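You operate a simulated robot arm through the tools that you are given. There is no shell and no other tool.

You are at the controls of a simulated robot arm. One attempt, no reset.

Task
Drain the filter bowl's water into the clear cup and turn the air back on.
Fine: vent before the small black lever opens; slide the cup under the spout, don't lift it there; spill nothing; lever shut, filled cup back where it stood; then red lever to ON and the green fill button. Set down upright: clear cup.

It is judged by the outcome, as a careful person would: the job done as asked, and still so three seconds after it is handed in. It fails if anything else is knocked over, pushed out of place, dropped, spilled or broken.

Robot
A 7-joint arm with a fingered hand, fixed in place. Base frame: the origin is at the foot of the arm, x ahead of it, y to its left, z up; the work surface is at about z = 0.86. Lengths are in m, angles in degrees, forces in N, time in s.
With the tool pointing down near the work surface it reaches from about 0.36 to 0.7 m from the base axis. Its first joint turns from -69.0 to 172.0 degrees. Payload 3.2 kg.
The tool frame sits at the grasp point between the pads (the TCP): z along the fingers, y along the line on which they close. The tips reach 0.026 m beyond it. Largest opening 0.088 m; the body of the gripper starts 0.03 m behind the TCP. The gripper is a hand of 5 fingers: y runs from the thumb to the fingers, the wrist lies at [-0.016, -0.108, -0.172] in the tool frame, and closing takes about 1.5 s.
Orientation is that of the tool frame in the base frame, as a unit quaternion [w, x, y, z]. With the fingers straight down and the wrist toward the robot, the tool's x, y and z point along [0, 1, 0], [1, 0, 0] and [0, 0, -1] of the base frame.

Tools
- The arm moves only by the tool step_arm. Its argument "steps" is a list that holds one entry, the list of rows, each a list of 6 numbers: the shift along the base's x, y, z in m, then the turn, a rotation vector about the base's x, y, z in degrees. In form: [[[tx, ty, tz, rx, ry, rz], ...]]. A call has 1 to 20 rows; each row shifts and turns the commanded pose from where the row before left it. "jaw" is the gripper command, from -1 (fully open) to 1 (shut), values between in proportion, set as the call begins (left out, the last holds). Rows are played at 5 a second. More than 0.05 m and 8.6 degrees between two rows, or a gripper value outside its range, and nothing of the call is played. A pose out of reach is approached as far as the arm can. The call stops where the force on the tool passes 40 N (or 10 N more than at its start, if that is more) or the arm is blocked; 0.2 s more then pass. Each finger travels about 0.072 m/s and halts on what it meets, pressing with about 23 N; the grip force reading is that of the motor and also rises with nothing between the fingers. The clock runs only during rows and for 0.2 s after the last one: add rows that do not move to give the fingers time. It gives the time, the measured TCP pose, the force on the tool (base axes), the opening and the grip force at its end, in the units of the frame above (readings bear some noise), with the torque about the TCP (base axes, N m) and any sound that the robot's microphone picked up.
- Cameras (640 x 400 px; columns grow to the right, rows downward): "scene" is fixed at [0.0553, 0.5085, 1.6517]; the picture's right is [-0.64, -0.77, 0.00], its down [-0.51, 0.43, -0.75] and it looks along [0.57, -0.48, -0.67] (base axes); focal length 326 px, centre (320, 200). "wrist" rides on the gripper at [0.067, -0.097, -0.117] in the tool frame; the picture's right is [-0.71, 0.33, -0.62], its down [-0.65, -0.65, 0.39] and it looks along [-0.28, 0.68, 0.68] (tool axes); focal length 234 px, centre (320, 200). There is no depth. A picture from a camera that has moved, and an enlarged one, comes with that camera's place and axes in the base frame and with its lens. The place of the scene camera against the robot may be out by one fixed shift of up to 0.018 m in any direction.
- capture(camera): a new picture of that camera. It takes no simulated time.
- slide_trunk(by): slides the trunk up (or, below 0, down) by that many m; the arm rides with it, the base frame stays. It gives what a move gives, with no picture.
- set_fingers(index, middle, ring, little, thumb_bend, thumb_turn): sets how far each is bent, from 0 (flat) to 1 (curled in); at 0.3 the hand is open as for a grip, at 0.7 the pads meet at the TCP. One left out holds its place. A second passes; each finger stops where it meets its share of the squeeze, and holds until it gets a number again. A gripper value or a shape takes the hand back. It gives what a move gives, with no picture; readings hold the bend of each and the force on index, middle, ring, little, thumb and palm. thumb_turn goes from beside the hand (0) to across from the fingers (1), as for a grip.
- hand_shape(shape): the hand has 5 fingers and takes this shape, open, in about a second: jaw (thumb against the fingers, like two jaws); tri (thumb and two fingers); tip (a fingertip pinch); poke (one finger out to press); point (the index stretched); flat (the hand flat); cup (the hand cupped); fist (a fist). The gripper value then closes the fingers along that shape, each until it touches; the sizes above hold for jaw. It gives what a move gives, with no picture.
- close_up(camera, box): a new picture of the part [left, top, right, bottom] of that camera's present view, enlarged. It takes no simulated time.
- job_done(): hands the job in; it is judged then, once.

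Nothing tells you positions but the pictures and the camera data. Unless the task says otherwise, let go and move clear before handing in.

The tools are called after ">>>" by a JSON object that holds its "method" and its "body". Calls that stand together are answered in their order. step_arm: Moves the arm, as the interface text tells. Its arguments: {"type":"object","properties":{"steps":{"type":"array","items":{"type":"array","items":{"type":"array","items":{"type":"number"}}}},"jaw":{"type":"number"}},"required":["steps"]} The other tools are called the same way: slide_trunk (by) slides the trunk up or down; hand_shape (shape) gives the hand a shape; set_fingers (index, middle, ring, little, thumb_bend, thumb_turn) moves the fingers one by one; capture (camera) takes a picture; close_up (camera, box) takes an enlarged picture of a part of a camera's view; job_done () hands the job in.

At the start:

```text
time_s: 0.0
tcp_pos: [0.4241, -0.1057, 1.2972]
orientation: [-0.001, 0.708, 0.706, 0.0]
ft_force: [0.0, 0.0, 0.2]
moment: [-0.01, 0.0, 0.03]
gripper_width: 0.088
grip_force: 0.2
shape: jaw
bend: [0.3, 0.3, 0.3, 0.3, 0.3, 0.97]
finger forces: [0.1, 0.1, 0.0, 0.1, 0.1, 0.1]
trunk travel left (down, up): [-0.775, 0.065]
```

scene: 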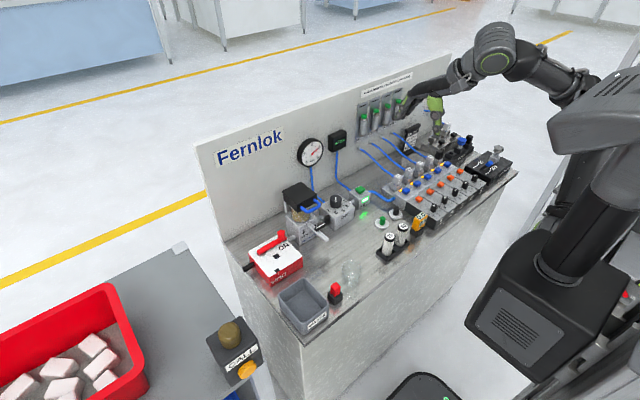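
wrist: 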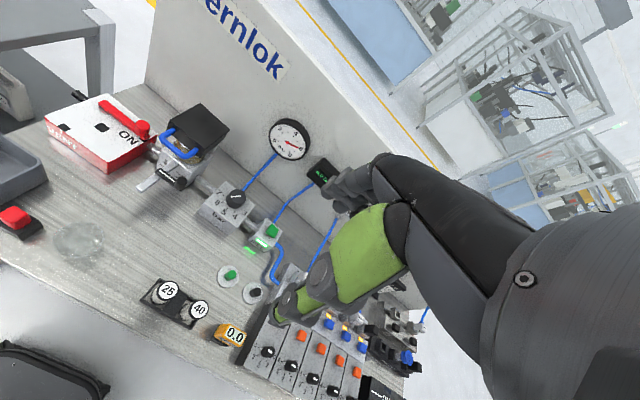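

I see a pneumatic bench with a red lever box (ON / VENT), a filter unit with a bowl, a gauge, a clear cup, and a valve bank. I'll look closer before moving anything.

>>> {"method": "close_up", "body": {"camera": "scene", "box": [220, 160, 380, 260]}}

>>> {"method": "close_up", "body": {"camera": "scene", "box": [240, 220, 400, 340]}}

>>> {"method": "close_up", "body": {"camera": "wrist", "box": [30, 80, 230, 205]}}

>>> {"method": "close_up", "body": {"camera": "wrist", "box": [180, 100, 340, 320]}}

```text
4.00 times, centred on (300, 210) of scene
camera zoom: at [0.0553, 0.5085, 1.6517], right [-0.64, -0.77, 0.0], down [-0.51, 0.43, -0.75], along [0.57, -0.48, -0.67], focal length 1304 px, centre (400, 160)
```

zoom: 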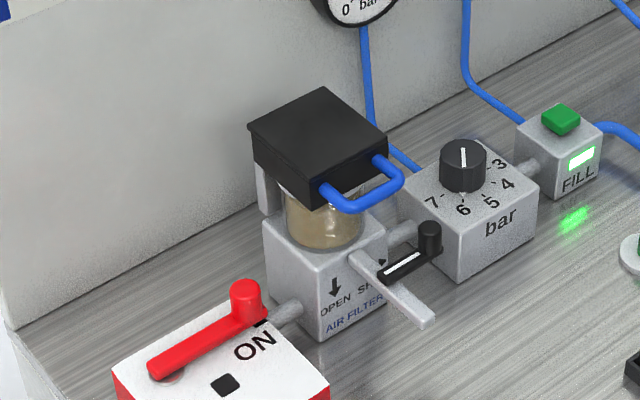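

```text
3.33 times, centred on (320, 280) of scene
camera zoom: at [0.0553, 0.5085, 1.6517], right [-0.64, -0.77, 0.0], down [-0.51, 0.43, -0.75], along [0.57, -0.48, -0.67], focal length 1087 px, centre (320, -67)
```

zoom: 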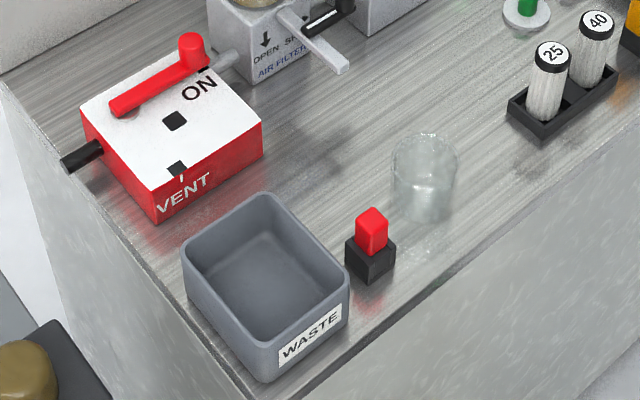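

```text
3.20 times, centred on (130, 142) of wrist
camera zoom: at [0.3275, -0.0379, 1.4147], right [0.33, -0.71, 0.62], down [-0.66, -0.65, -0.39], along [0.68, -0.28, -0.68], focal length 749 px, centre (928, 384)
```

zoom: 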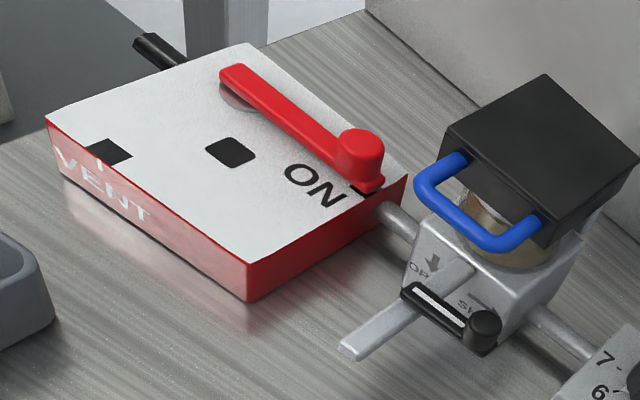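

```text
1.82 times, centred on (260, 210) of wrist
camera zoom: at [0.3275, -0.0379, 1.4147], right [0.33, -0.71, 0.62], down [-0.66, -0.65, -0.39], along [0.68, -0.28, -0.68], focal length 426 px, centre (429, 182)
```

zoom: 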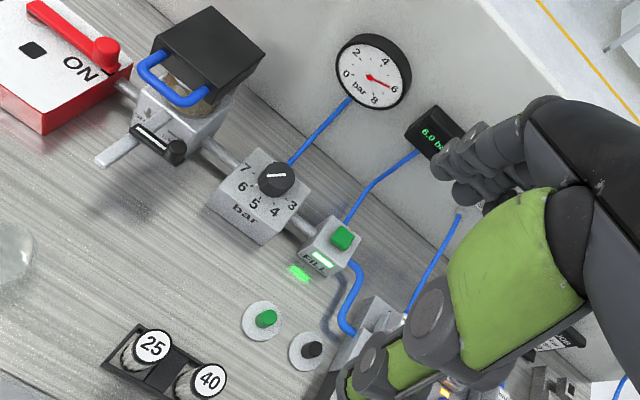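

I see the bench runs along y with its front edge near x=0.35 and back panel near x=0.78. I take the red lever to be around (0.62, 0.25→0.18), the filter spout tip around (0.53, 0.083, 0.92), and the cup near (0.41, 0.095). Next I move the wrist camera closer to check the details.

>>> {"method": "step_arm", "body": {"steps": [[[0.008, 0.012, -0.03, 0, 0, 0], [0.008, 0.012, -0.03, 0, 0, 0], [0.008, 0.012, -0.03, 0, 0, 0], [0.008, 0.012, -0.03, 0, 0, 0], [0.008, 0.012, -0.03, 0, 0, 0], [0.008, 0.01, -0.03, 0, 0, 0], [0, 0, 0, 0, 0, 0]]]}}

>>> {"method": "capture", "body": {"camera": "wrist"}}

>>> {"method": "close_up", "body": {"camera": "wrist", "box": [130, 80, 290, 180]}}

```text
time_s: 1.6
tcp_pos: [0.4724, -0.035, 1.1154]
orientation: [-0.001, 0.708, 0.706, 0.0]
ft_force: [0.4, -0.3, -0.4]
moment: [0.0, 0.01, -0.03]
gripper_width: 0.0875
grip_force: 0.0
shape: jaw
bend: [0.3, 0.3, 0.3, 0.3, 0.3, 0.97]
finger forces: [0.0, 0.0, 0.0, 0.0, 0.0, 0.0]
trunk travel left (down, up): [-0.775, 0.065]
```

```text
taken
camera wrist: at [0.3746, 0.0318, 1.2329], right [0.33, -0.71, 0.62], down [-0.66, -0.65, -0.39], along [0.68, -0.28, -0.68], focal length 234 px, centre (320, 200)
```

wrist: 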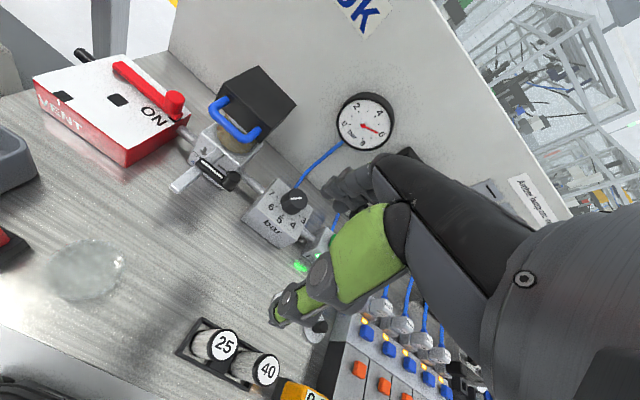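

```text
4.00 times, centred on (210, 130) of wrist
camera zoom: at [0.3746, 0.0318, 1.2329], right [0.33, -0.71, 0.62], down [-0.66, -0.65, -0.39], along [0.68, -0.28, -0.68], focal length 937 px, centre (760, 480)
```

zoom: 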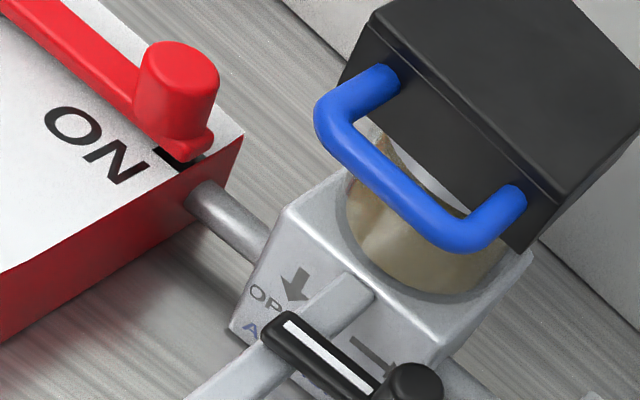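

The small black lever sits on the spout and its knob points toward -y (SHUT), but I can't yet tell its turning axis. I'll tilt the hand forward and look at the filter from a lower angle.

>>> {"method": "step_arm", "body": {"steps": [[[0, -0.006, -0.015, 0, -8, 0], [0, -0.006, -0.015, 0, -8, 0], [0, -0.006, -0.015, 0, -8, 0], [0, -0.006, -0.015, 0, -8, 0], [0, -0.006, -0.015, 0, -8, 0], [0, 0, -0.015, 0, 0, 0], [0, 0, 0, 0, 0, 0]]]}}

>>> {"method": "capture", "body": {"camera": "wrist"}}

>>> {"method": "close_up", "body": {"camera": "wrist", "box": [100, 80, 260, 180]}}

>>> {"method": "capture", "body": {"camera": "scene"}}

```text
time_s: 3.2
tcp_pos: [0.4751, -0.0681, 1.0271]
orientation: [0.241, 0.665, 0.664, 0.243]
ft_force: [-0.2, 0.0, -0.2]
moment: [0.01, 0.01, 0.02]
gripper_width: 0.0881
grip_force: 0.0
shape: jaw
bend: [0.3, 0.3, 0.3, 0.3, 0.3, 0.97]
finger forces: [0.1, 0.0, 0.0, 0.0, 0.1, 0.0]
trunk travel left (down, up): [-0.775, 0.065]
```

```text
taken
camera wrist: at [0.3233, 0.0004, 1.0546], right [-0.15, -0.71, 0.69], down [-0.25, -0.65, -0.72], along [0.96, -0.28, -0.08], focal length 234 px, centre (320, 200)
```

wrist: 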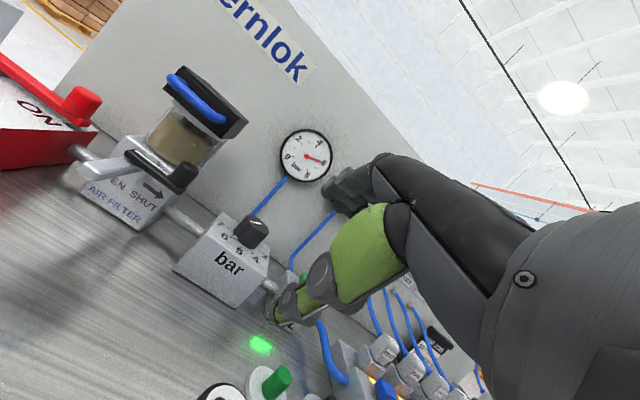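

```text
4.00 times, centred on (180, 130) of wrist
camera zoom: at [0.3233, 0.0004, 1.0546], right [-0.15, -0.71, 0.69], down [-0.25, -0.65, -0.72], along [0.96, -0.28, -0.08], focal length 937 px, centre (880, 480)
```

zoom: 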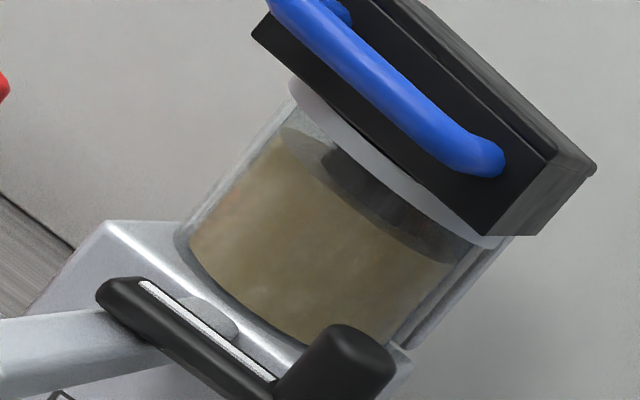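

```text
taken
```

scene: 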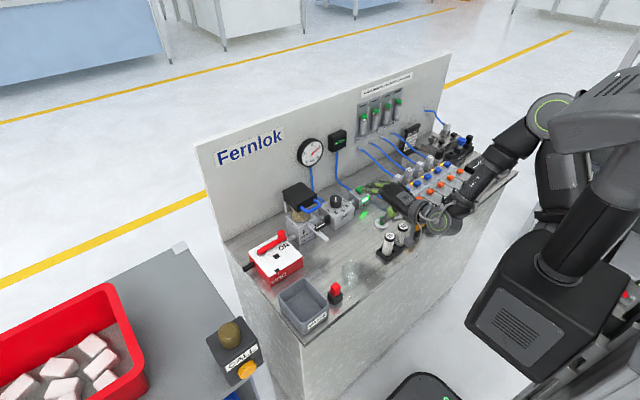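

The drain lever lies flat on the spout with an upright knob, so it should turn about a vertical axis. I'll zoom in on the spout, lever and block face, and on the gauge.

>>> {"method": "close_up", "body": {"camera": "wrist", "box": [60, 120, 220, 220]}}

>>> {"method": "close_up", "body": {"camera": "wrist", "box": [260, 110, 360, 190]}}

>>> {"method": "close_up", "body": {"camera": "wrist", "box": [0, 30, 160, 130]}}

>>> {"method": "close_up", "body": {"camera": "scene", "box": [325, 240, 385, 300]}}

```text
4.00 times, centred on (140, 170) of wrist
camera zoom: at [0.3233, 0.0004, 1.0546], right [-0.15, -0.71, 0.69], down [-0.25, -0.65, -0.72], along [0.96, -0.28, -0.08], focal length 937 px, centre (1040, 320)
```

zoom: 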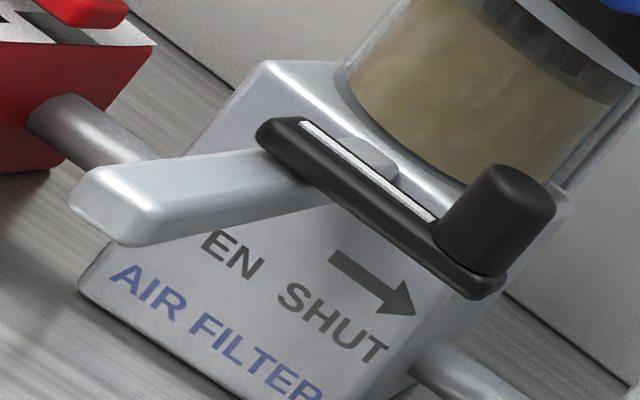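

```text
5.00 times, centred on (310, 150) of wrist
camera zoom: at [0.3233, 0.0004, 1.0546], right [-0.15, -0.71, 0.69], down [-0.25, -0.65, -0.72], along [0.96, -0.28, -0.08], focal length 1171 px, centre (370, 450)
```

zoom: 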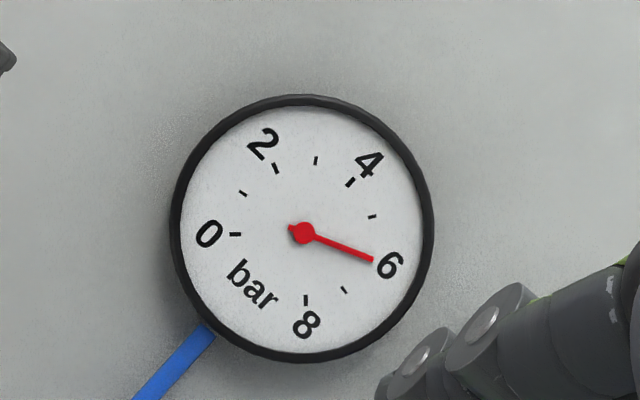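

```text
4.00 times, centred on (80, 80) of wrist
camera zoom: at [0.3233, 0.0004, 1.0546], right [-0.15, -0.71, 0.69], down [-0.25, -0.65, -0.72], along [0.96, -0.28, -0.08], focal length 937 px, centre (1280, 680)
```

zoom: 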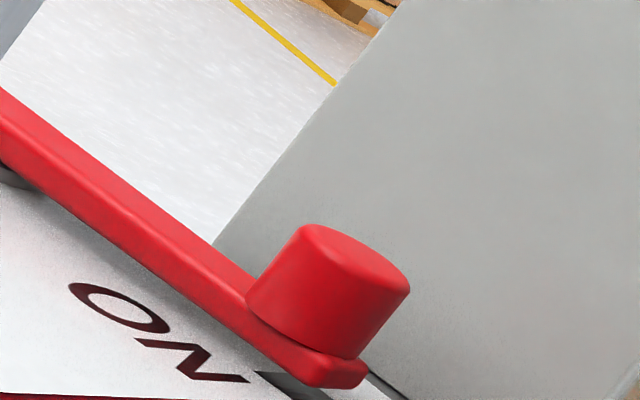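

```text
6.67 times, centred on (355, 270) of scene
camera zoom: at [0.0553, 0.5085, 1.6517], right [-0.64, -0.77, 0.0], down [-0.51, 0.43, -0.75], along [0.57, -0.48, -0.67], focal length 2174 px, centre (87, -267)
```

zoom: 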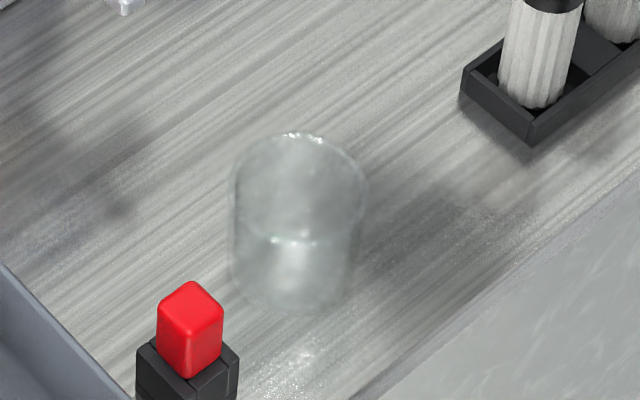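

The lever knob tops out near (0.564, 0.047, 0.972), its pivot is over the spout near y=0.083, and the spout end is near x=0.515. The gauge reads 6 bar. Before touching anything I'll lift clear and see what the hand looks like in its shapes.

>>> {"method": "step_arm", "body": {"steps": [[[-0.01, 0.02, 0.03, 0, 8, 0], [-0.01, 0.02, 0.03, 0, 8, 0], [-0.01, 0.02, 0.03, 0, 8, 0], [-0.01, 0.02, 0.03, 0, 8, 0], [-0.01, 0.02, 0.03, 0, 8, 0], [0, 0, 0, 0, 0, 0]]]}}

>>> {"method": "hand_shape", "body": {"shape": "poke"}}

>>> {"method": "capture", "body": {"camera": "scene"}}

>>> {"method": "capture", "body": {"camera": "wrist"}}

```text
time_s: 4.6
tcp_pos: [0.4214, 0.0338, 1.1803]
orientation: [-0.001, 0.708, 0.706, 0.001]
ft_force: [0.6, 0.0, 0.7]
moment: [0.01, -0.02, -0.06]
gripper_width: 0.0879
grip_force: 0.0
shape: jaw
bend: [0.3, 0.3, 0.3, 0.3, 0.3, 0.97]
finger forces: [0.0, 0.1, 0.1, 0.0, 0.0, 0.1]
trunk travel left (down, up): [-0.775, 0.065]
```

```text
time_s: 5.5
tcp_pos: [0.4212, 0.0331, 1.179]
orientation: [-0.001, 0.707, 0.707, 0.001]
ft_force: [-0.6, -0.2, 0.4]
moment: [0.03, -0.02, -0.04]
gripper_width: 0.0
grip_force: 0.1
shape: poke
bend: [0.7, 0.7, 0.99, 0.99, 0.0, 1.0]
finger forces: [0.1, 0.0, 0.0, 0.0, 0.0, 0.1]
trunk travel left (down, up): [-0.775, 0.065]
```

```text
taken
```

scene: 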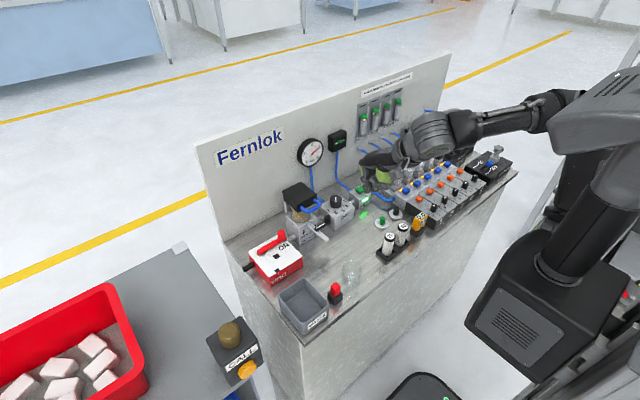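

```text
taken
camera wrist: at [0.3241, 0.1011, 1.2961], right [0.33, -0.71, 0.62], down [-0.66, -0.65, -0.39], along [0.68, -0.28, -0.68], focal length 234 px, centre (320, 200)
```

wrist: 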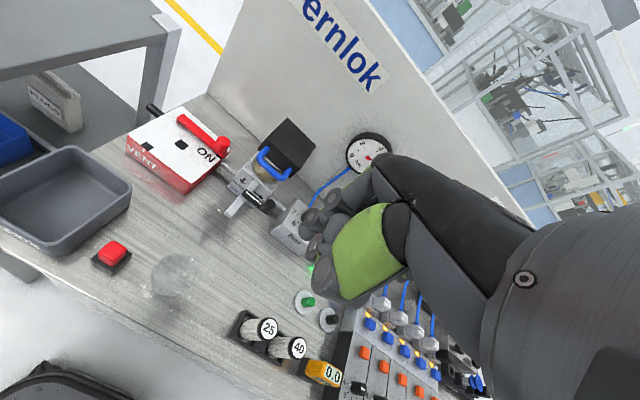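

The poke shape shows index and middle at 0.7 and the rest curled. I'll enlarge the hand in both views to see where the fingertips lie.

>>> {"method": "close_up", "body": {"camera": "scene", "box": [340, 120, 460, 200]}}

>>> {"method": "close_up", "body": {"camera": "wrist", "box": [240, 140, 440, 310]}}

>>> {"method": "close_up", "body": {"camera": "wrist", "box": [120, 200, 240, 310]}}

```text
5.00 times, centred on (400, 160) of scene
camera zoom: at [0.0553, 0.5085, 1.6517], right [-0.64, -0.77, 0.0], down [-0.51, 0.43, -0.75], along [0.57, -0.48, -0.67], focal length 1630 px, centre (-80, 400)
```

zoom: 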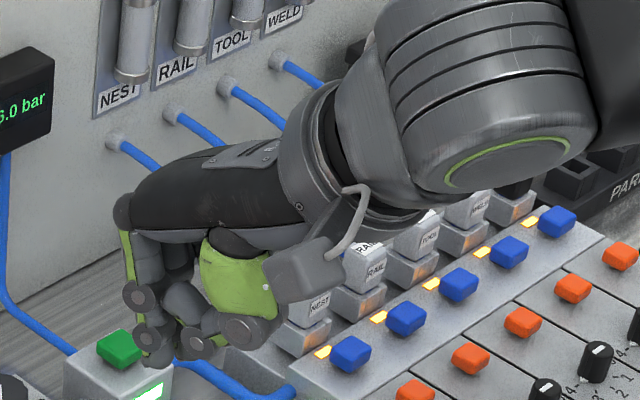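

```text
2.35 times, centred on (340, 225) of wrist
camera zoom: at [0.3241, 0.1011, 1.2961], right [0.33, -0.71, 0.62], down [-0.66, -0.65, -0.39], along [0.68, -0.28, -0.68], focal length 551 px, centre (273, 141)
```

zoom: 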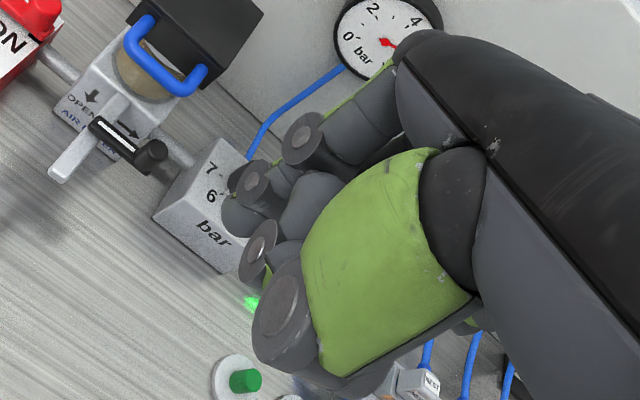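

```text
3.64 times, centred on (180, 255) of wrist
camera zoom: at [0.3241, 0.1011, 1.2961], right [0.33, -0.71, 0.62], down [-0.66, -0.65, -0.39], along [0.68, -0.28, -0.68], focal length 852 px, centre (829, 0)
```

zoom: 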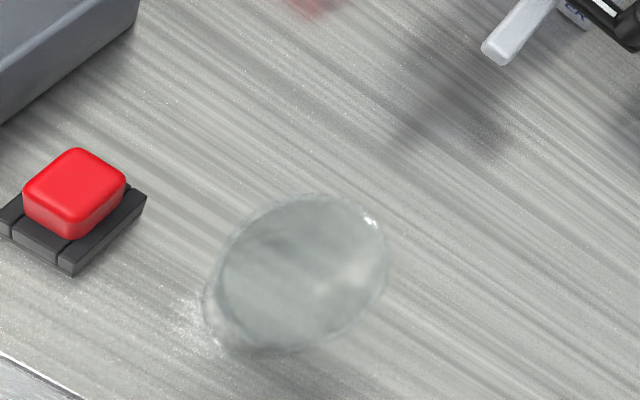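

The index and middle tips in poke shape sit about 0.025 below the TCP, and I get the red knob near (0.618, 0.172, 0.949). I'll zoom the wrist view on the red box and the cup to refine the pivot and the marks.

>>> {"method": "close_up", "body": {"camera": "wrist", "box": [110, 90, 260, 200]}}

>>> {"method": "close_up", "body": {"camera": "scene", "box": [230, 210, 320, 290]}}

```text
3.64 times, centred on (185, 145) of wrist
camera zoom: at [0.3241, 0.1011, 1.2961], right [0.33, -0.71, 0.62], down [-0.66, -0.65, -0.39], along [0.68, -0.28, -0.68], focal length 852 px, centre (811, 400)
```

zoom: 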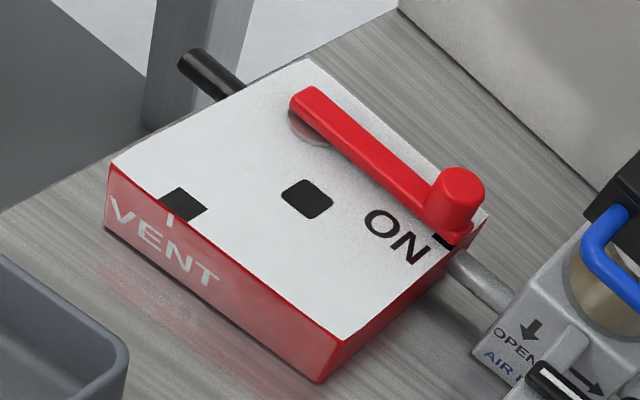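

```text
5.00 times, centred on (275, 250) of scene
camera zoom: at [0.0553, 0.5085, 1.6517], right [-0.64, -0.77, 0.0], down [-0.51, 0.43, -0.75], along [0.57, -0.48, -0.67], focal length 1630 px, centre (545, -50)
```

zoom: 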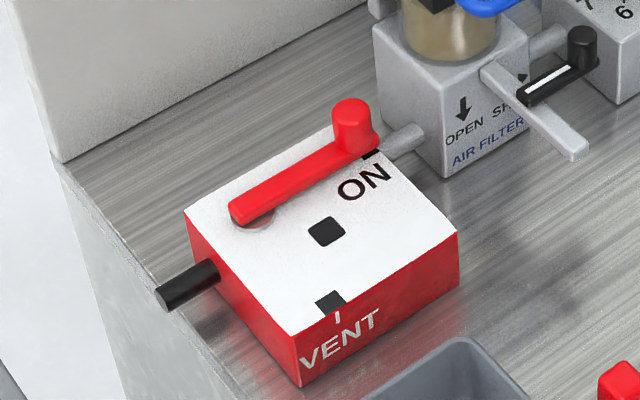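

The red lever pivots near (0.619, 0.247), the knob at ON is near (0.619, 0.174), and the VENT mark is near (0.544, 0.247). I'll keep the poke shape and roll the hand so it leans away from the filter cap. Then I'll come over the box from the left to a point above and behind the red knob.

>>> {"method": "step_arm", "body": {"steps": [[[0.0215, 0.027, -0.005, -7, 0, 0], [0.0215, 0.027, -0.005, -7, 0, 0], [0.0215, 0.027, -0.005, -7, 0, 0], [0.0215, 0.027, -0.005, -7, 0, 0], [0.0215, 0.027, -0.005, -7, 0, 0], [0.0215, 0.02, -0.005, 0, 0, 0], [0.025, 0, -0.01, 0, 0, 0], [0.025, 0, -0.02, 0, 0, 0], [0.025, 0, -0.02, 0, 0, 0], [0.018, 0, -0.02, 0, 0, 0], [0, 0, 0, 0, 0, 0]]]}}

>>> {"method": "capture", "body": {"camera": "wrist"}}

>>> {"method": "close_up", "body": {"camera": "scene", "box": [220, 150, 380, 290]}}

```text
time_s: 7.9
tcp_pos: [0.5679, 0.1231, 1.0905]
orientation: [0.213, 0.675, 0.674, -0.213]
ft_force: [0.2, -0.1, 0.9]
moment: [0.0, -0.02, -0.01]
gripper_width: 0.0
grip_force: 0.2
shape: poke
bend: [0.7, 0.7, 0.99, 0.99, 0.0, 1.0]
finger forces: [0.0, 0.1, 0.1, 0.0, 0.0, 0.1]
out of reach, approached as far as the arm can: row 5, 6, 7, 8, 9, 10
trunk travel left (down, up): [-0.775, 0.065]
```

```text
taken
camera wrist: at [0.47, 0.2451, 1.1494], right [0.33, -0.22, 0.92], down [-0.65, -0.75, 0.05], along [0.68, -0.62, -0.39], focal length 234 px, centre (320, 200)
```

wrist: 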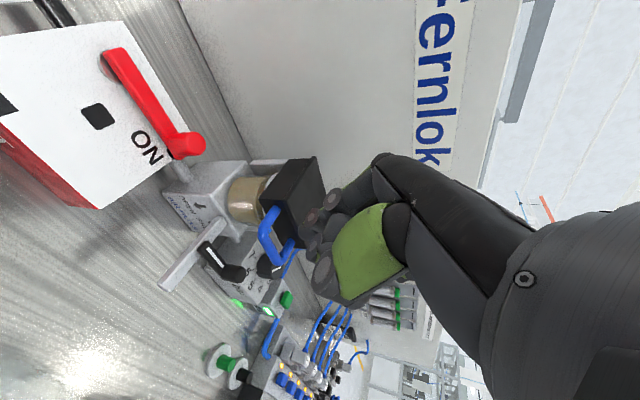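

```text
2.86 times, centred on (300, 220) of scene
camera zoom: at [0.0553, 0.5085, 1.6517], right [-0.64, -0.77, 0.0], down [-0.51, 0.43, -0.75], along [0.57, -0.48, -0.67], focal length 932 px, centre (377, 143)
```

zoom: 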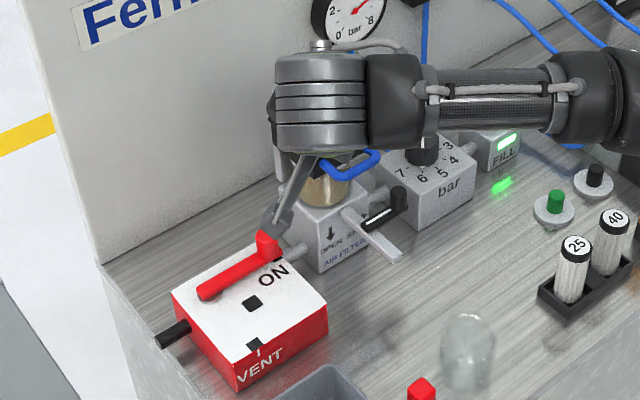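

The arm ran out of reach at this orientation and stopped at (0.568, 0.123, 1.09), so I need to see how it is stretched. I'll look at the whole scene.

>>> {"method": "capture", "body": {"camera": "scene"}}

>>> {"method": "step_arm", "body": {"steps": [[[0, 0, 0, 0, 0, 0]]]}}

```text
taken
```

scene: 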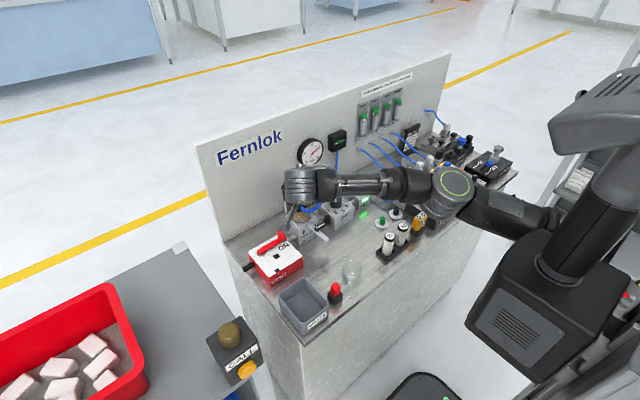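

```text
time_s: 8.3
tcp_pos: [0.5687, 0.1234, 1.0926]
orientation: [0.212, 0.675, 0.674, -0.212]
ft_force: [0.0, -0.2, 0.3]
moment: [0.01, 0.02, 0.02]
gripper_width: 0.0
grip_force: 0.1
shape: poke
bend: [0.7, 0.7, 0.99, 0.99, 0.0, 1.0]
finger forces: [0.0, 0.0, 0.0, 0.0, 0.1, 0.0]
trunk travel left (down, up): [-0.775, 0.065]
```

With the hand rolled that way the wrist runs out of travel. I'll back up and undo the roll. Then I'll use a forward-pitched hand and push on the lever bar a little inside the knob (y about 0.205), so the curled fingers clear the filter cap.

>>> {"method": "step_arm", "body": {"steps": [[[-0.01, 0, 0.03, 0, 0, 0], [-0.02, 0, 0.03, 0, 0, 0], [-0.02, 0, 0.02, 0, 0, 0], [0, 0, 0, 0, 0, 0]]]}}

```text
time_s: 9.3
tcp_pos: [0.5256, 0.1104, 1.1647]
orientation: [0.198, 0.682, 0.669, -0.218]
ft_force: [0.8, 0.4, -0.7]
moment: [0.0, -0.01, -0.02]
gripper_width: 0.0
grip_force: 0.2
shape: poke
bend: [0.7, 0.7, 0.99, 0.99, 0.0, 1.0]
finger forces: [0.1, 0.0, 0.0, 0.1, 0.1, 0.0]
trunk travel left (down, up): [-0.775, 0.065]
```

It responded from the actual pose, so I'll now undo the roll and take a 30-degree forward pitch while moving left of the filter at a safe height.

>>> {"method": "step_arm", "body": {"steps": [[[0, 0.01, 0, 7, 0, 0], [0, 0.01, 0, 7, 0, 0], [0, 0.01, 0, 7, 0, 0], [0, 0.01, 0, 7, 0, 0], [0, 0.01, 0, 7, 0, 0], [0, 0.01, 0, 0, -7.5, 0], [0, 0.01, 0, 0, -7.5, 0], [0, 0.01, 0, 0, -7.5, 0], [0, 0, 0, 0, -7.5, 0], [0, 0, 0, 0, 0, 0]]]}}

>>> {"method": "capture", "body": {"camera": "wrist"}}

>>> {"method": "capture", "body": {"camera": "scene"}}

```text
time_s: 11.5
tcp_pos: [0.5273, 0.191, 1.1868]
orientation: [0.17, 0.694, 0.671, 0.197]
ft_force: [0.0, 0.2, -0.2]
moment: [0.0, -0.01, 0.0]
gripper_width: 0.0
grip_force: 0.0
shape: poke
bend: [0.7, 0.7, 0.99, 0.99, 0.0, 1.0]
finger forces: [0.0, 0.0, 0.1, 0.0, 0.1, 0.1]
trunk travel left (down, up): [-0.775, 0.065]
```

```text
taken
camera wrist: at [0.3848, 0.2583, 1.2424], right [-0.04, -0.74, 0.67], down [-0.38, -0.61, -0.69], along [0.92, -0.29, -0.26], focal length 234 px, centre (320, 200)
```

wrist: 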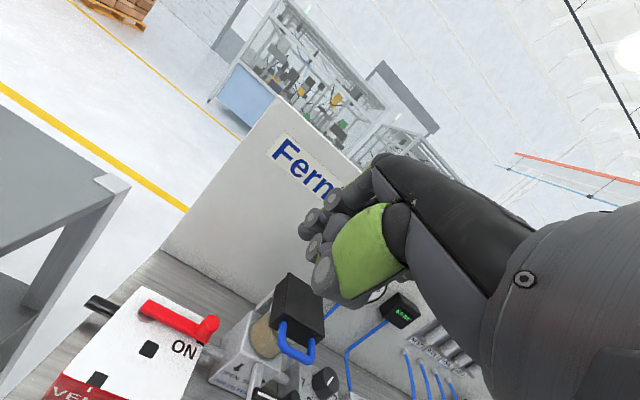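

```text
taken
```

scene: 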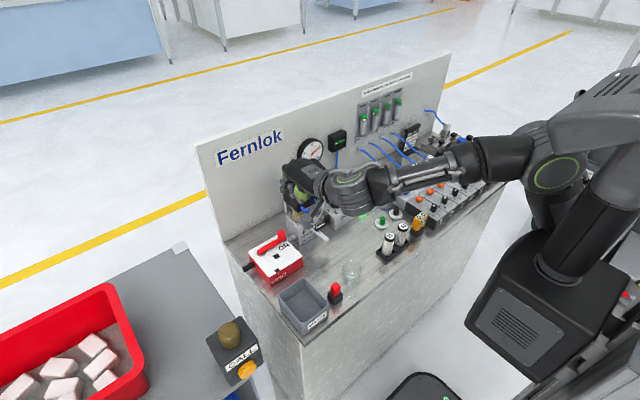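

The hand is now pitched forward and left of the filter, at (0.527, 0.191, 1.187). Next I go above and behind the lever bar and check again before descending.

>>> {"method": "step_arm", "body": {"steps": [[[0.02, 0.002, -0.03, 0, 0, 0], [0.02, 0.002, -0.03, 0, 0, 0], [0.02, 0.002, -0.03, 0, 0, 0], [0.02, 0.002, -0.03, 0, 0, 0], [0.022, 0.002, -0.03, 0, 0, 0], [0, 0, 0, 0, 0, 0]]]}}

>>> {"method": "capture", "body": {"camera": "wrist"}}

>>> {"method": "close_up", "body": {"camera": "scene", "box": [220, 150, 380, 290]}}

```text
time_s: 12.9
tcp_pos: [0.6189, 0.2112, 1.0223]
orientation: [0.183, 0.683, 0.683, 0.183]
ft_force: [-0.2, 0.8, -0.8]
moment: [-0.02, -0.03, -0.02]
gripper_width: 0.0
grip_force: 0.1
shape: poke
bend: [0.7, 0.7, 0.99, 0.99, 0.0, 1.0]
finger forces: [0.1, 0.0, 0.0, 0.0, 0.0, 0.0]
trunk travel left (down, up): [-0.775, 0.065]
```

```text
taken
camera wrist: at [0.4757, 0.2786, 1.0749], right [-0.03, -0.71, 0.71], down [-0.37, -0.65, -0.66], along [0.93, -0.28, -0.24], focal length 234 px, centre (320, 200)
```

wrist: 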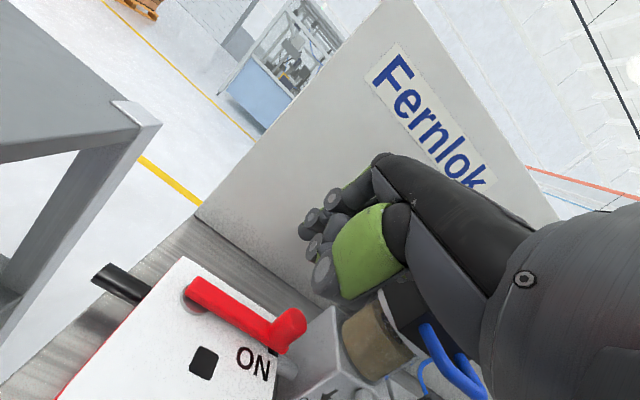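

```text
2.86 times, centred on (300, 220) of scene
camera zoom: at [0.0553, 0.5085, 1.6517], right [-0.64, -0.77, 0.0], down [-0.51, 0.43, -0.75], along [0.57, -0.48, -0.67], focal length 932 px, centre (377, 143)
```

zoom: 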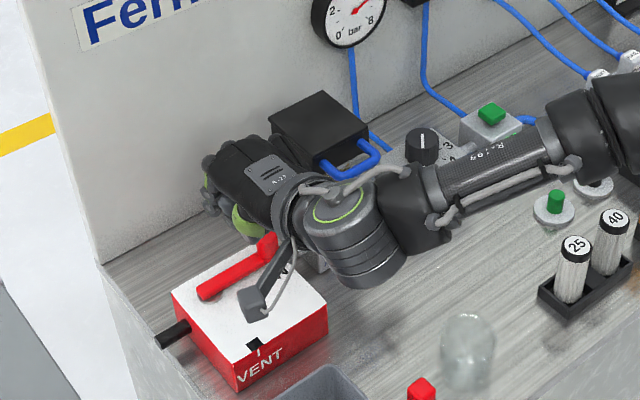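

I'm above the lever at (0.619, 0.211, 1.022) and clear of the cap. I'll ease the pitch back so the thumb stays higher than the fingertips. Then I'll shift to x=0.635, y=0.196 and come down partway.

>>> {"method": "step_arm", "body": {"steps": [[[0.008, -0.004, 0.005, 0, 7.5, 0], [0.008, -0.004, 0.005, 0, 7.5, 0], [0, -0.007, -0.015, 0, 0, 0], [0, 0, -0.015, 0, 0, 0], [0, 0, -0.015, 0, 0, 0], [0, 0, 0, 0, 0, 0]]]}}

>>> {"method": "capture", "body": {"camera": "wrist"}}

>>> {"method": "close_up", "body": {"camera": "scene", "box": [230, 180, 330, 270]}}

```text
time_s: 14.3
tcp_pos: [0.6354, 0.1966, 0.9887]
orientation: [0.092, 0.702, 0.701, 0.093]
ft_force: [-0.2, 0.0, -1.7]
moment: [-0.01, 0.01, 0.0]
gripper_width: 0.0
grip_force: 0.1
shape: poke
bend: [0.7, 0.7, 0.99, 0.99, 0.0, 1.0]
finger forces: [0.0, 0.0, 0.0, 0.1, 0.0, 0.0]
trunk travel left (down, up): [-0.775, 0.065]
```

```text
taken
camera wrist: at [0.5109, 0.2638, 1.0759], right [0.16, -0.71, 0.69], down [-0.53, -0.65, -0.55], along [0.83, -0.28, -0.48], focal length 234 px, centre (320, 200)
```

wrist: 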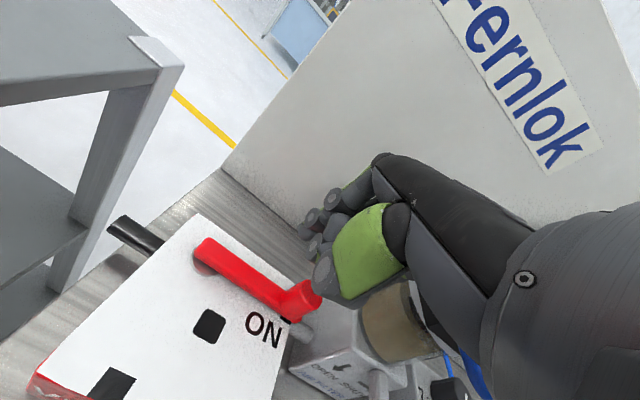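

```text
4.44 times, centred on (280, 225) of scene
camera zoom: at [0.0553, 0.5085, 1.6517], right [-0.64, -0.77, 0.0], down [-0.51, 0.43, -0.75], along [0.57, -0.48, -0.67], focal length 1449 px, centre (498, 89)
```

zoom: 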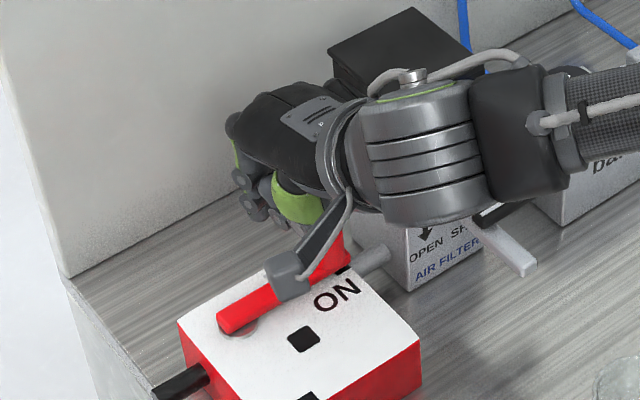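

The fingers now hang just behind the lever bar, as far as I can judge. I'll enlarge the fingertip area before coming down the rest of the way.

>>> {"method": "close_up", "body": {"camera": "wrist", "box": [180, 160, 440, 350]}}

>>> {"method": "close_up", "body": {"camera": "scene", "box": [260, 190, 320, 240]}}

```text
2.11 times, centred on (310, 255) of wrist
camera zoom: at [0.5109, 0.2638, 1.0759], right [0.16, -0.71, 0.69], down [-0.53, -0.65, -0.55], along [0.83, -0.28, -0.48], focal length 493 px, centre (341, 84)
```

zoom: 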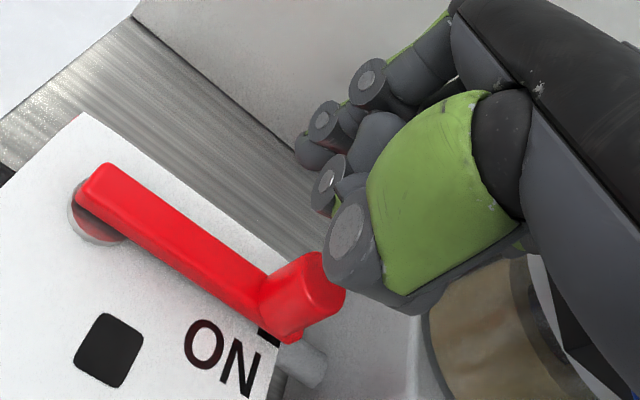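

```text
8.00 times, centred on (290, 215) of scene
camera zoom: at [0.0553, 0.5085, 1.6517], right [-0.64, -0.77, 0.0], down [-0.51, 0.43, -0.75], along [0.57, -0.48, -0.67], focal length 2608 px, centre (560, 80)
```

zoom: 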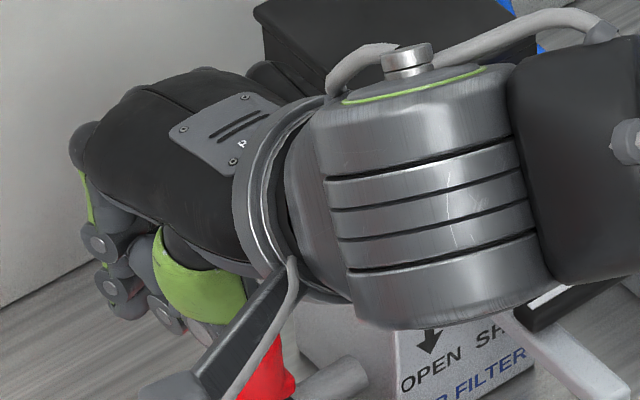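

The thumb curls across in front of the fingers and could jam against the knob as the lever swings. I'll rise a little, swing the thumb out beside the hand, and check.

>>> {"method": "step_arm", "body": {"steps": [[[0, 0, 0.02, 0, 0, 0], [0, 0, 0.02, 0, 0, 0]]]}}

>>> {"method": "set_fingers", "body": {"thumb_turn": 0, "thumb_bend": 0}}

>>> {"method": "close_up", "body": {"camera": "wrist", "box": [160, 120, 440, 350]}}

>>> {"method": "close_up", "body": {"camera": "scene", "box": [240, 170, 340, 260]}}

```text
time_s: 14.9
tcp_pos: [0.636, 0.1969, 1.0289]
orientation: [0.092, 0.702, 0.7, 0.093]
ft_force: [0.8, -0.3, -0.7]
moment: [0.02, 0.0, -0.02]
gripper_width: 0.0
grip_force: 0.1
shape: poke
bend: [0.7, 0.7, 0.99, 0.99, 0.0, 1.0]
finger forces: [0.0, 0.0, 0.0, 0.0, 0.0, 0.0]
trunk travel left (down, up): [-0.775, 0.065]
```

```text
time_s: 15.9
tcp_pos: [0.6377, 0.1957, 1.028]
orientation: [0.092, 0.702, 0.701, 0.093]
ft_force: [0.1, 0.3, -0.3]
moment: [-0.03, -0.01, -0.04]
gripper_width: 0.101
grip_force: 0.1
shape: fingers
bend: [0.7, 0.7, 0.99, 0.99, 0.0, 0.0]
finger forces: [0.0, 0.0, 0.0, 0.1, 0.1, 0.0]
trunk travel left (down, up): [-0.775, 0.065]
```

```text
1.74 times, centred on (300, 235) of wrist
camera zoom: at [0.512, 0.2637, 1.1165], right [0.16, -0.71, 0.69], down [-0.53, -0.65, -0.55], along [0.83, -0.28, -0.48], focal length 407 px, centre (355, 139)
```

zoom: 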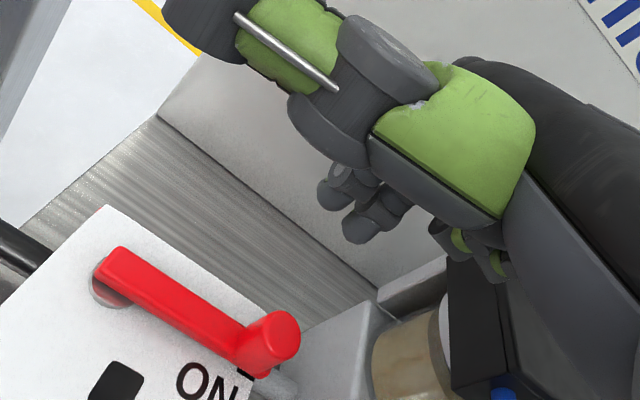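

```text
4.44 times, centred on (290, 215) of scene
camera zoom: at [0.0553, 0.5085, 1.6517], right [-0.64, -0.77, 0.0], down [-0.51, 0.43, -0.75], along [0.57, -0.48, -0.67], focal length 1449 px, centre (453, 133)
```

zoom: 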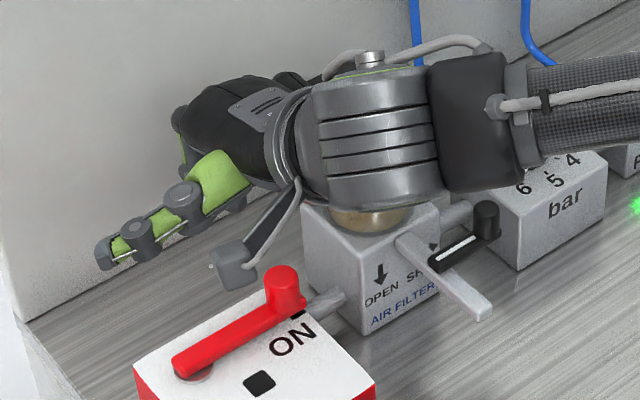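

With the thumb swung aside, the index and middle fingertips show clearly next to the lever at about y=0.20 and y=0.18. I'll shift 12 mm further back for clearance and descend in small steps while watching the force.

>>> {"method": "step_arm", "body": {"steps": [[[0.012, 0.002, -0.01, 0, 0, 0], [0, 0, -0.015, 0, 0, 0], [0, 0, -0.015, 0, 0, 0], [0, 0, -0.015, 0, 0, 0], [0, 0, -0.01, 0, 0, 0], [0, 0, -0.008, 0, 0, 0], [0, 0, 0, 0, 0, 0]]]}}

>>> {"method": "close_up", "body": {"camera": "wrist", "box": [160, 120, 440, 350]}}

>>> {"method": "close_up", "body": {"camera": "scene", "box": [240, 170, 340, 260]}}

```text
time_s: 17.5
tcp_pos: [0.649, 0.1976, 0.9539]
orientation: [0.092, 0.701, 0.701, 0.095]
ft_force: [-0.1, -0.1, -0.3]
moment: [-0.01, -0.01, 0.0]
gripper_width: 0.101
grip_force: 0.1
shape: fingers
bend: [0.7, 0.7, 0.99, 0.99, 0.0, 0.0]
finger forces: [0.0, 0.1, 0.0, 0.0, 0.1, 0.1]
trunk travel left (down, up): [-0.775, 0.065]
```

```text
1.74 times, centred on (300, 235) of wrist
camera zoom: at [0.5234, 0.265, 1.0424], right [0.16, -0.71, 0.69], down [-0.53, -0.65, -0.55], along [0.83, -0.28, -0.48], focal length 407 px, centre (355, 139)
```

zoom: 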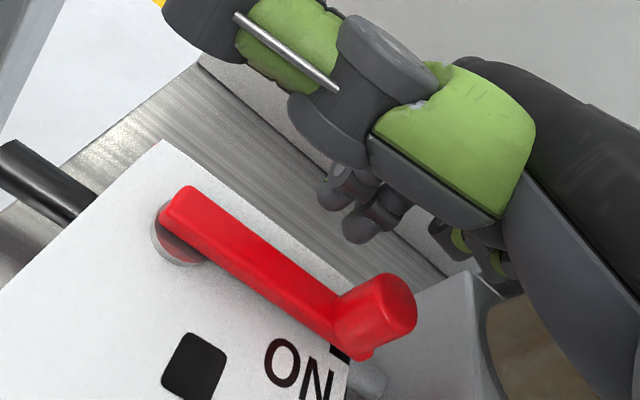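

```text
4.44 times, centred on (290, 215) of scene
camera zoom: at [0.0553, 0.5085, 1.6517], right [-0.64, -0.77, 0.0], down [-0.51, 0.43, -0.75], along [0.57, -0.48, -0.67], focal length 1449 px, centre (453, 133)
```

zoom: 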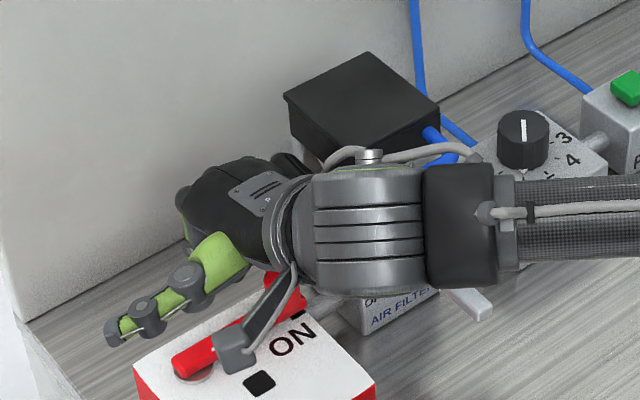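

The fingertips are behind the lever at about x=0.66, and my estimates of the pivot and knob still agree. I'll lower another 11 mm, pull toward me onto the bar, and swing through the first 30 degrees of the arc while turning the hand half as much.

>>> {"method": "step_arm", "body": {"steps": [[[0, 0, -0.006, 0, 0, 0], [0, 0, -0.005, 0, 0, 0], [-0.009, 0, 0, 0, 0, 0], [-0.009, -0.001, 0, 0, 0, 0], [-0.009, 0, 0, 0, 0, 0], [-0.0084, -0.0011, 0, 0, 0, -5], [-0.0086, 0.0003, 0, 0, 0, -5], [-0.0085, 0.0018, 0, 0, 0, -5], [0, 0, 0, 0, 0, 0]]]}}

>>> {"method": "close_up", "body": {"camera": "wrist", "box": [160, 120, 440, 350]}}

>>> {"method": "close_up", "body": {"camera": "scene", "box": [240, 170, 340, 290]}}

```text
time_s: 19.5
tcp_pos: [0.5968, 0.1996, 0.9452]
orientation: [0.103, 0.787, 0.603, 0.08]
ft_force: [-0.2, 1.1, 2.7]
moment: [0.0, -0.01, 0.03]
gripper_width: 0.101
grip_force: 1.4
shape: fingers
bend: [0.7, 0.7, 0.99, 0.99, 0.0, 0.0]
finger forces: [1.7, 0.0, 0.0, 0.0, 0.0, 0.1]
trunk travel left (down, up): [-0.775, 0.065]
```

```text
1.74 times, centred on (300, 235) of wrist
camera zoom: at [0.4921, 0.296, 1.0322], right [-0.03, -0.73, 0.69], down [-0.68, -0.49, -0.55], along [0.73, -0.49, -0.48], focal length 407 px, centre (355, 139)
```

zoom: 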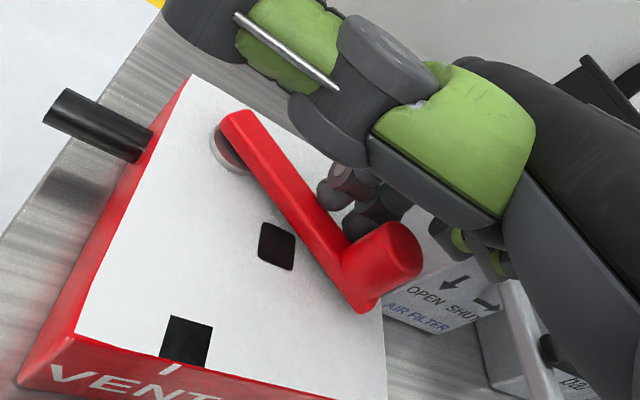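

```text
3.33 times, centred on (290, 230) of scene
camera zoom: at [0.0553, 0.5085, 1.6517], right [-0.64, -0.77, 0.0], down [-0.51, 0.43, -0.75], along [0.57, -0.48, -0.67], focal length 1087 px, centre (420, 100)
```

zoom: 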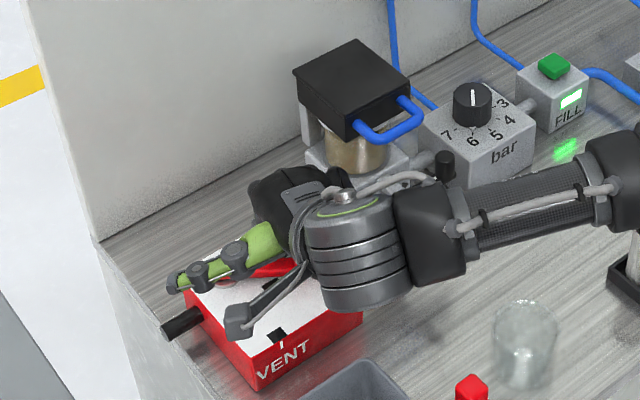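

The lever is swinging and only about 2 N is on the index finger. I'll continue along the arc.

>>> {"method": "step_arm", "body": {"steps": [[[-0.0082, 0.0025, 0, 0, 0, -5], [-0.0076, 0.0042, 0, 0, 0, -5], [-0.0067, 0.0055, 0, 0, 0, -5], [-0.0057, 0.007, 0, 0, 0, -5], [0, 0, 0, 0, 0, 0]]]}}

>>> {"method": "close_up", "body": {"camera": "wrist", "box": [160, 120, 440, 350]}}

```text
time_s: 20.7
tcp_pos: [0.5599, 0.1687, 0.9361]
orientation: [0.114, 0.87, 0.475, 0.063]
ft_force: [-0.2, 0.0, 0.3]
moment: [-0.01, 0.02, 0.01]
gripper_width: 0.1012
grip_force: 0.3
shape: fingers
bend: [0.7, 0.7, 0.99, 0.99, 0.0, 0.0]
finger forces: [0.1, 0.0, 0.0, 0.0, 0.0, 0.0]
out of reach, approached as far as the arm can: row 1, 2, 3, 4
trunk travel left (down, up): [-0.775, 0.065]
```

```text
1.74 times, centred on (300, 235) of wrist
camera zoom: at [0.4903, 0.292, 1.0246], right [-0.25, -0.68, 0.69], down [-0.8, -0.26, -0.55], along [0.55, -0.68, -0.48], focal length 407 px, centre (355, 139)
```

zoom: 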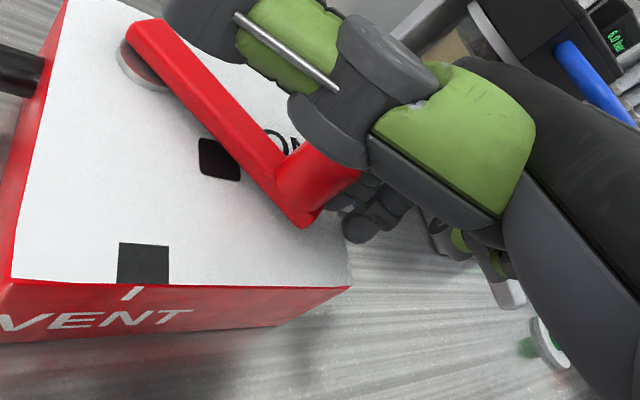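

The lever is about 40 degrees along, but turning the hand further that way runs out of wrist travel. I'll lift off and put the thumb back. Then I'll turn the hand the other way (yaw +60), which is easier for this arm, and finish by pushing the knob from its right side.

>>> {"method": "step_arm", "body": {"steps": [[[0.005, -0.005, 0.02, 0, 0, 0], [0, 0, 0.03, 0, 0, 0], [0, 0, 0.03, 0, 0, 0], [0, 0, 0.02, 0, 0, 8], [0, 0, 0, 0, 0, 8], [0, 0, 0, 0, 0, 8], [0, 0, 0, 0, 0, 8], [0, 0, 0, 0, 0, 8], [0, 0, 0, 0, 0, 8], [0, 0, 0, 0, 0, 8], [0, 0, 0, 0, 0, 8], [0, 0, 0, 0, 0, 8], [0, 0, 0, 0, 0, 8], [0, 0, 0, 0, 0, 8], [0, 0, 0, 0, 0, 7], [0, 0, 0, 0, 0, 0]]]}}

>>> {"method": "hand_shape", "body": {"shape": "poke"}}

>>> {"method": "capture", "body": {"camera": "wrist"}}

>>> {"method": "capture", "body": {"camera": "scene"}}

```text
time_s: 24.1
tcp_pos: [0.5685, 0.1498, 1.0356]
orientation: [0.033, 0.258, 0.957, 0.127]
ft_force: [-0.2, 0.2, 0.1]
moment: [-0.01, -0.02, 0.02]
gripper_width: 0.1011
grip_force: 0.0
shape: fingers
bend: [0.7, 0.7, 0.99, 0.99, 0.0, 0.0]
finger forces: [0.1, 0.1, 0.0, 0.0, 0.1, 0.0]
out of reach, approached as far as the arm can: row 1
trunk travel left (down, up): [-0.775, 0.065]
```

```text
time_s: 25.0
tcp_pos: [0.5684, 0.1493, 1.0356]
orientation: [0.034, 0.258, 0.957, 0.126]
ft_force: [0.5, 0.2, 0.1]
moment: [-0.03, -0.01, -0.02]
gripper_width: 0.0
grip_force: 0.1
shape: poke
bend: [0.7, 0.7, 0.99, 0.99, 0.0, 1.0]
finger forces: [0.0, 0.1, 0.0, 0.0, 0.0, 0.0]
trunk travel left (down, up): [-0.775, 0.065]
```

```text
taken
camera wrist: at [0.4471, 0.0762, 1.1238], right [0.69, -0.22, 0.69], down [0.29, -0.78, -0.55], along [0.66, 0.58, -0.48], focal length 234 px, centre (320, 200)
```

wrist: 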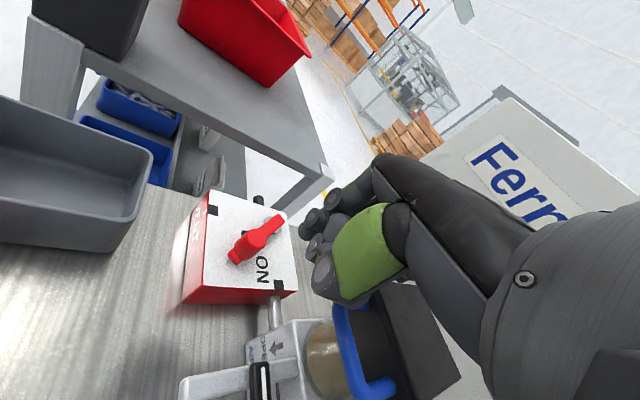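

```text
taken
```

scene: 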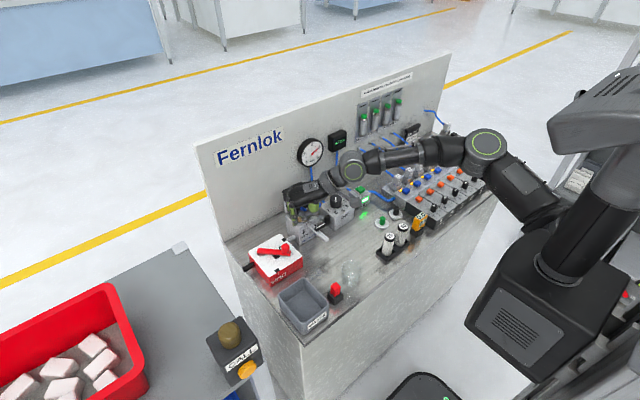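

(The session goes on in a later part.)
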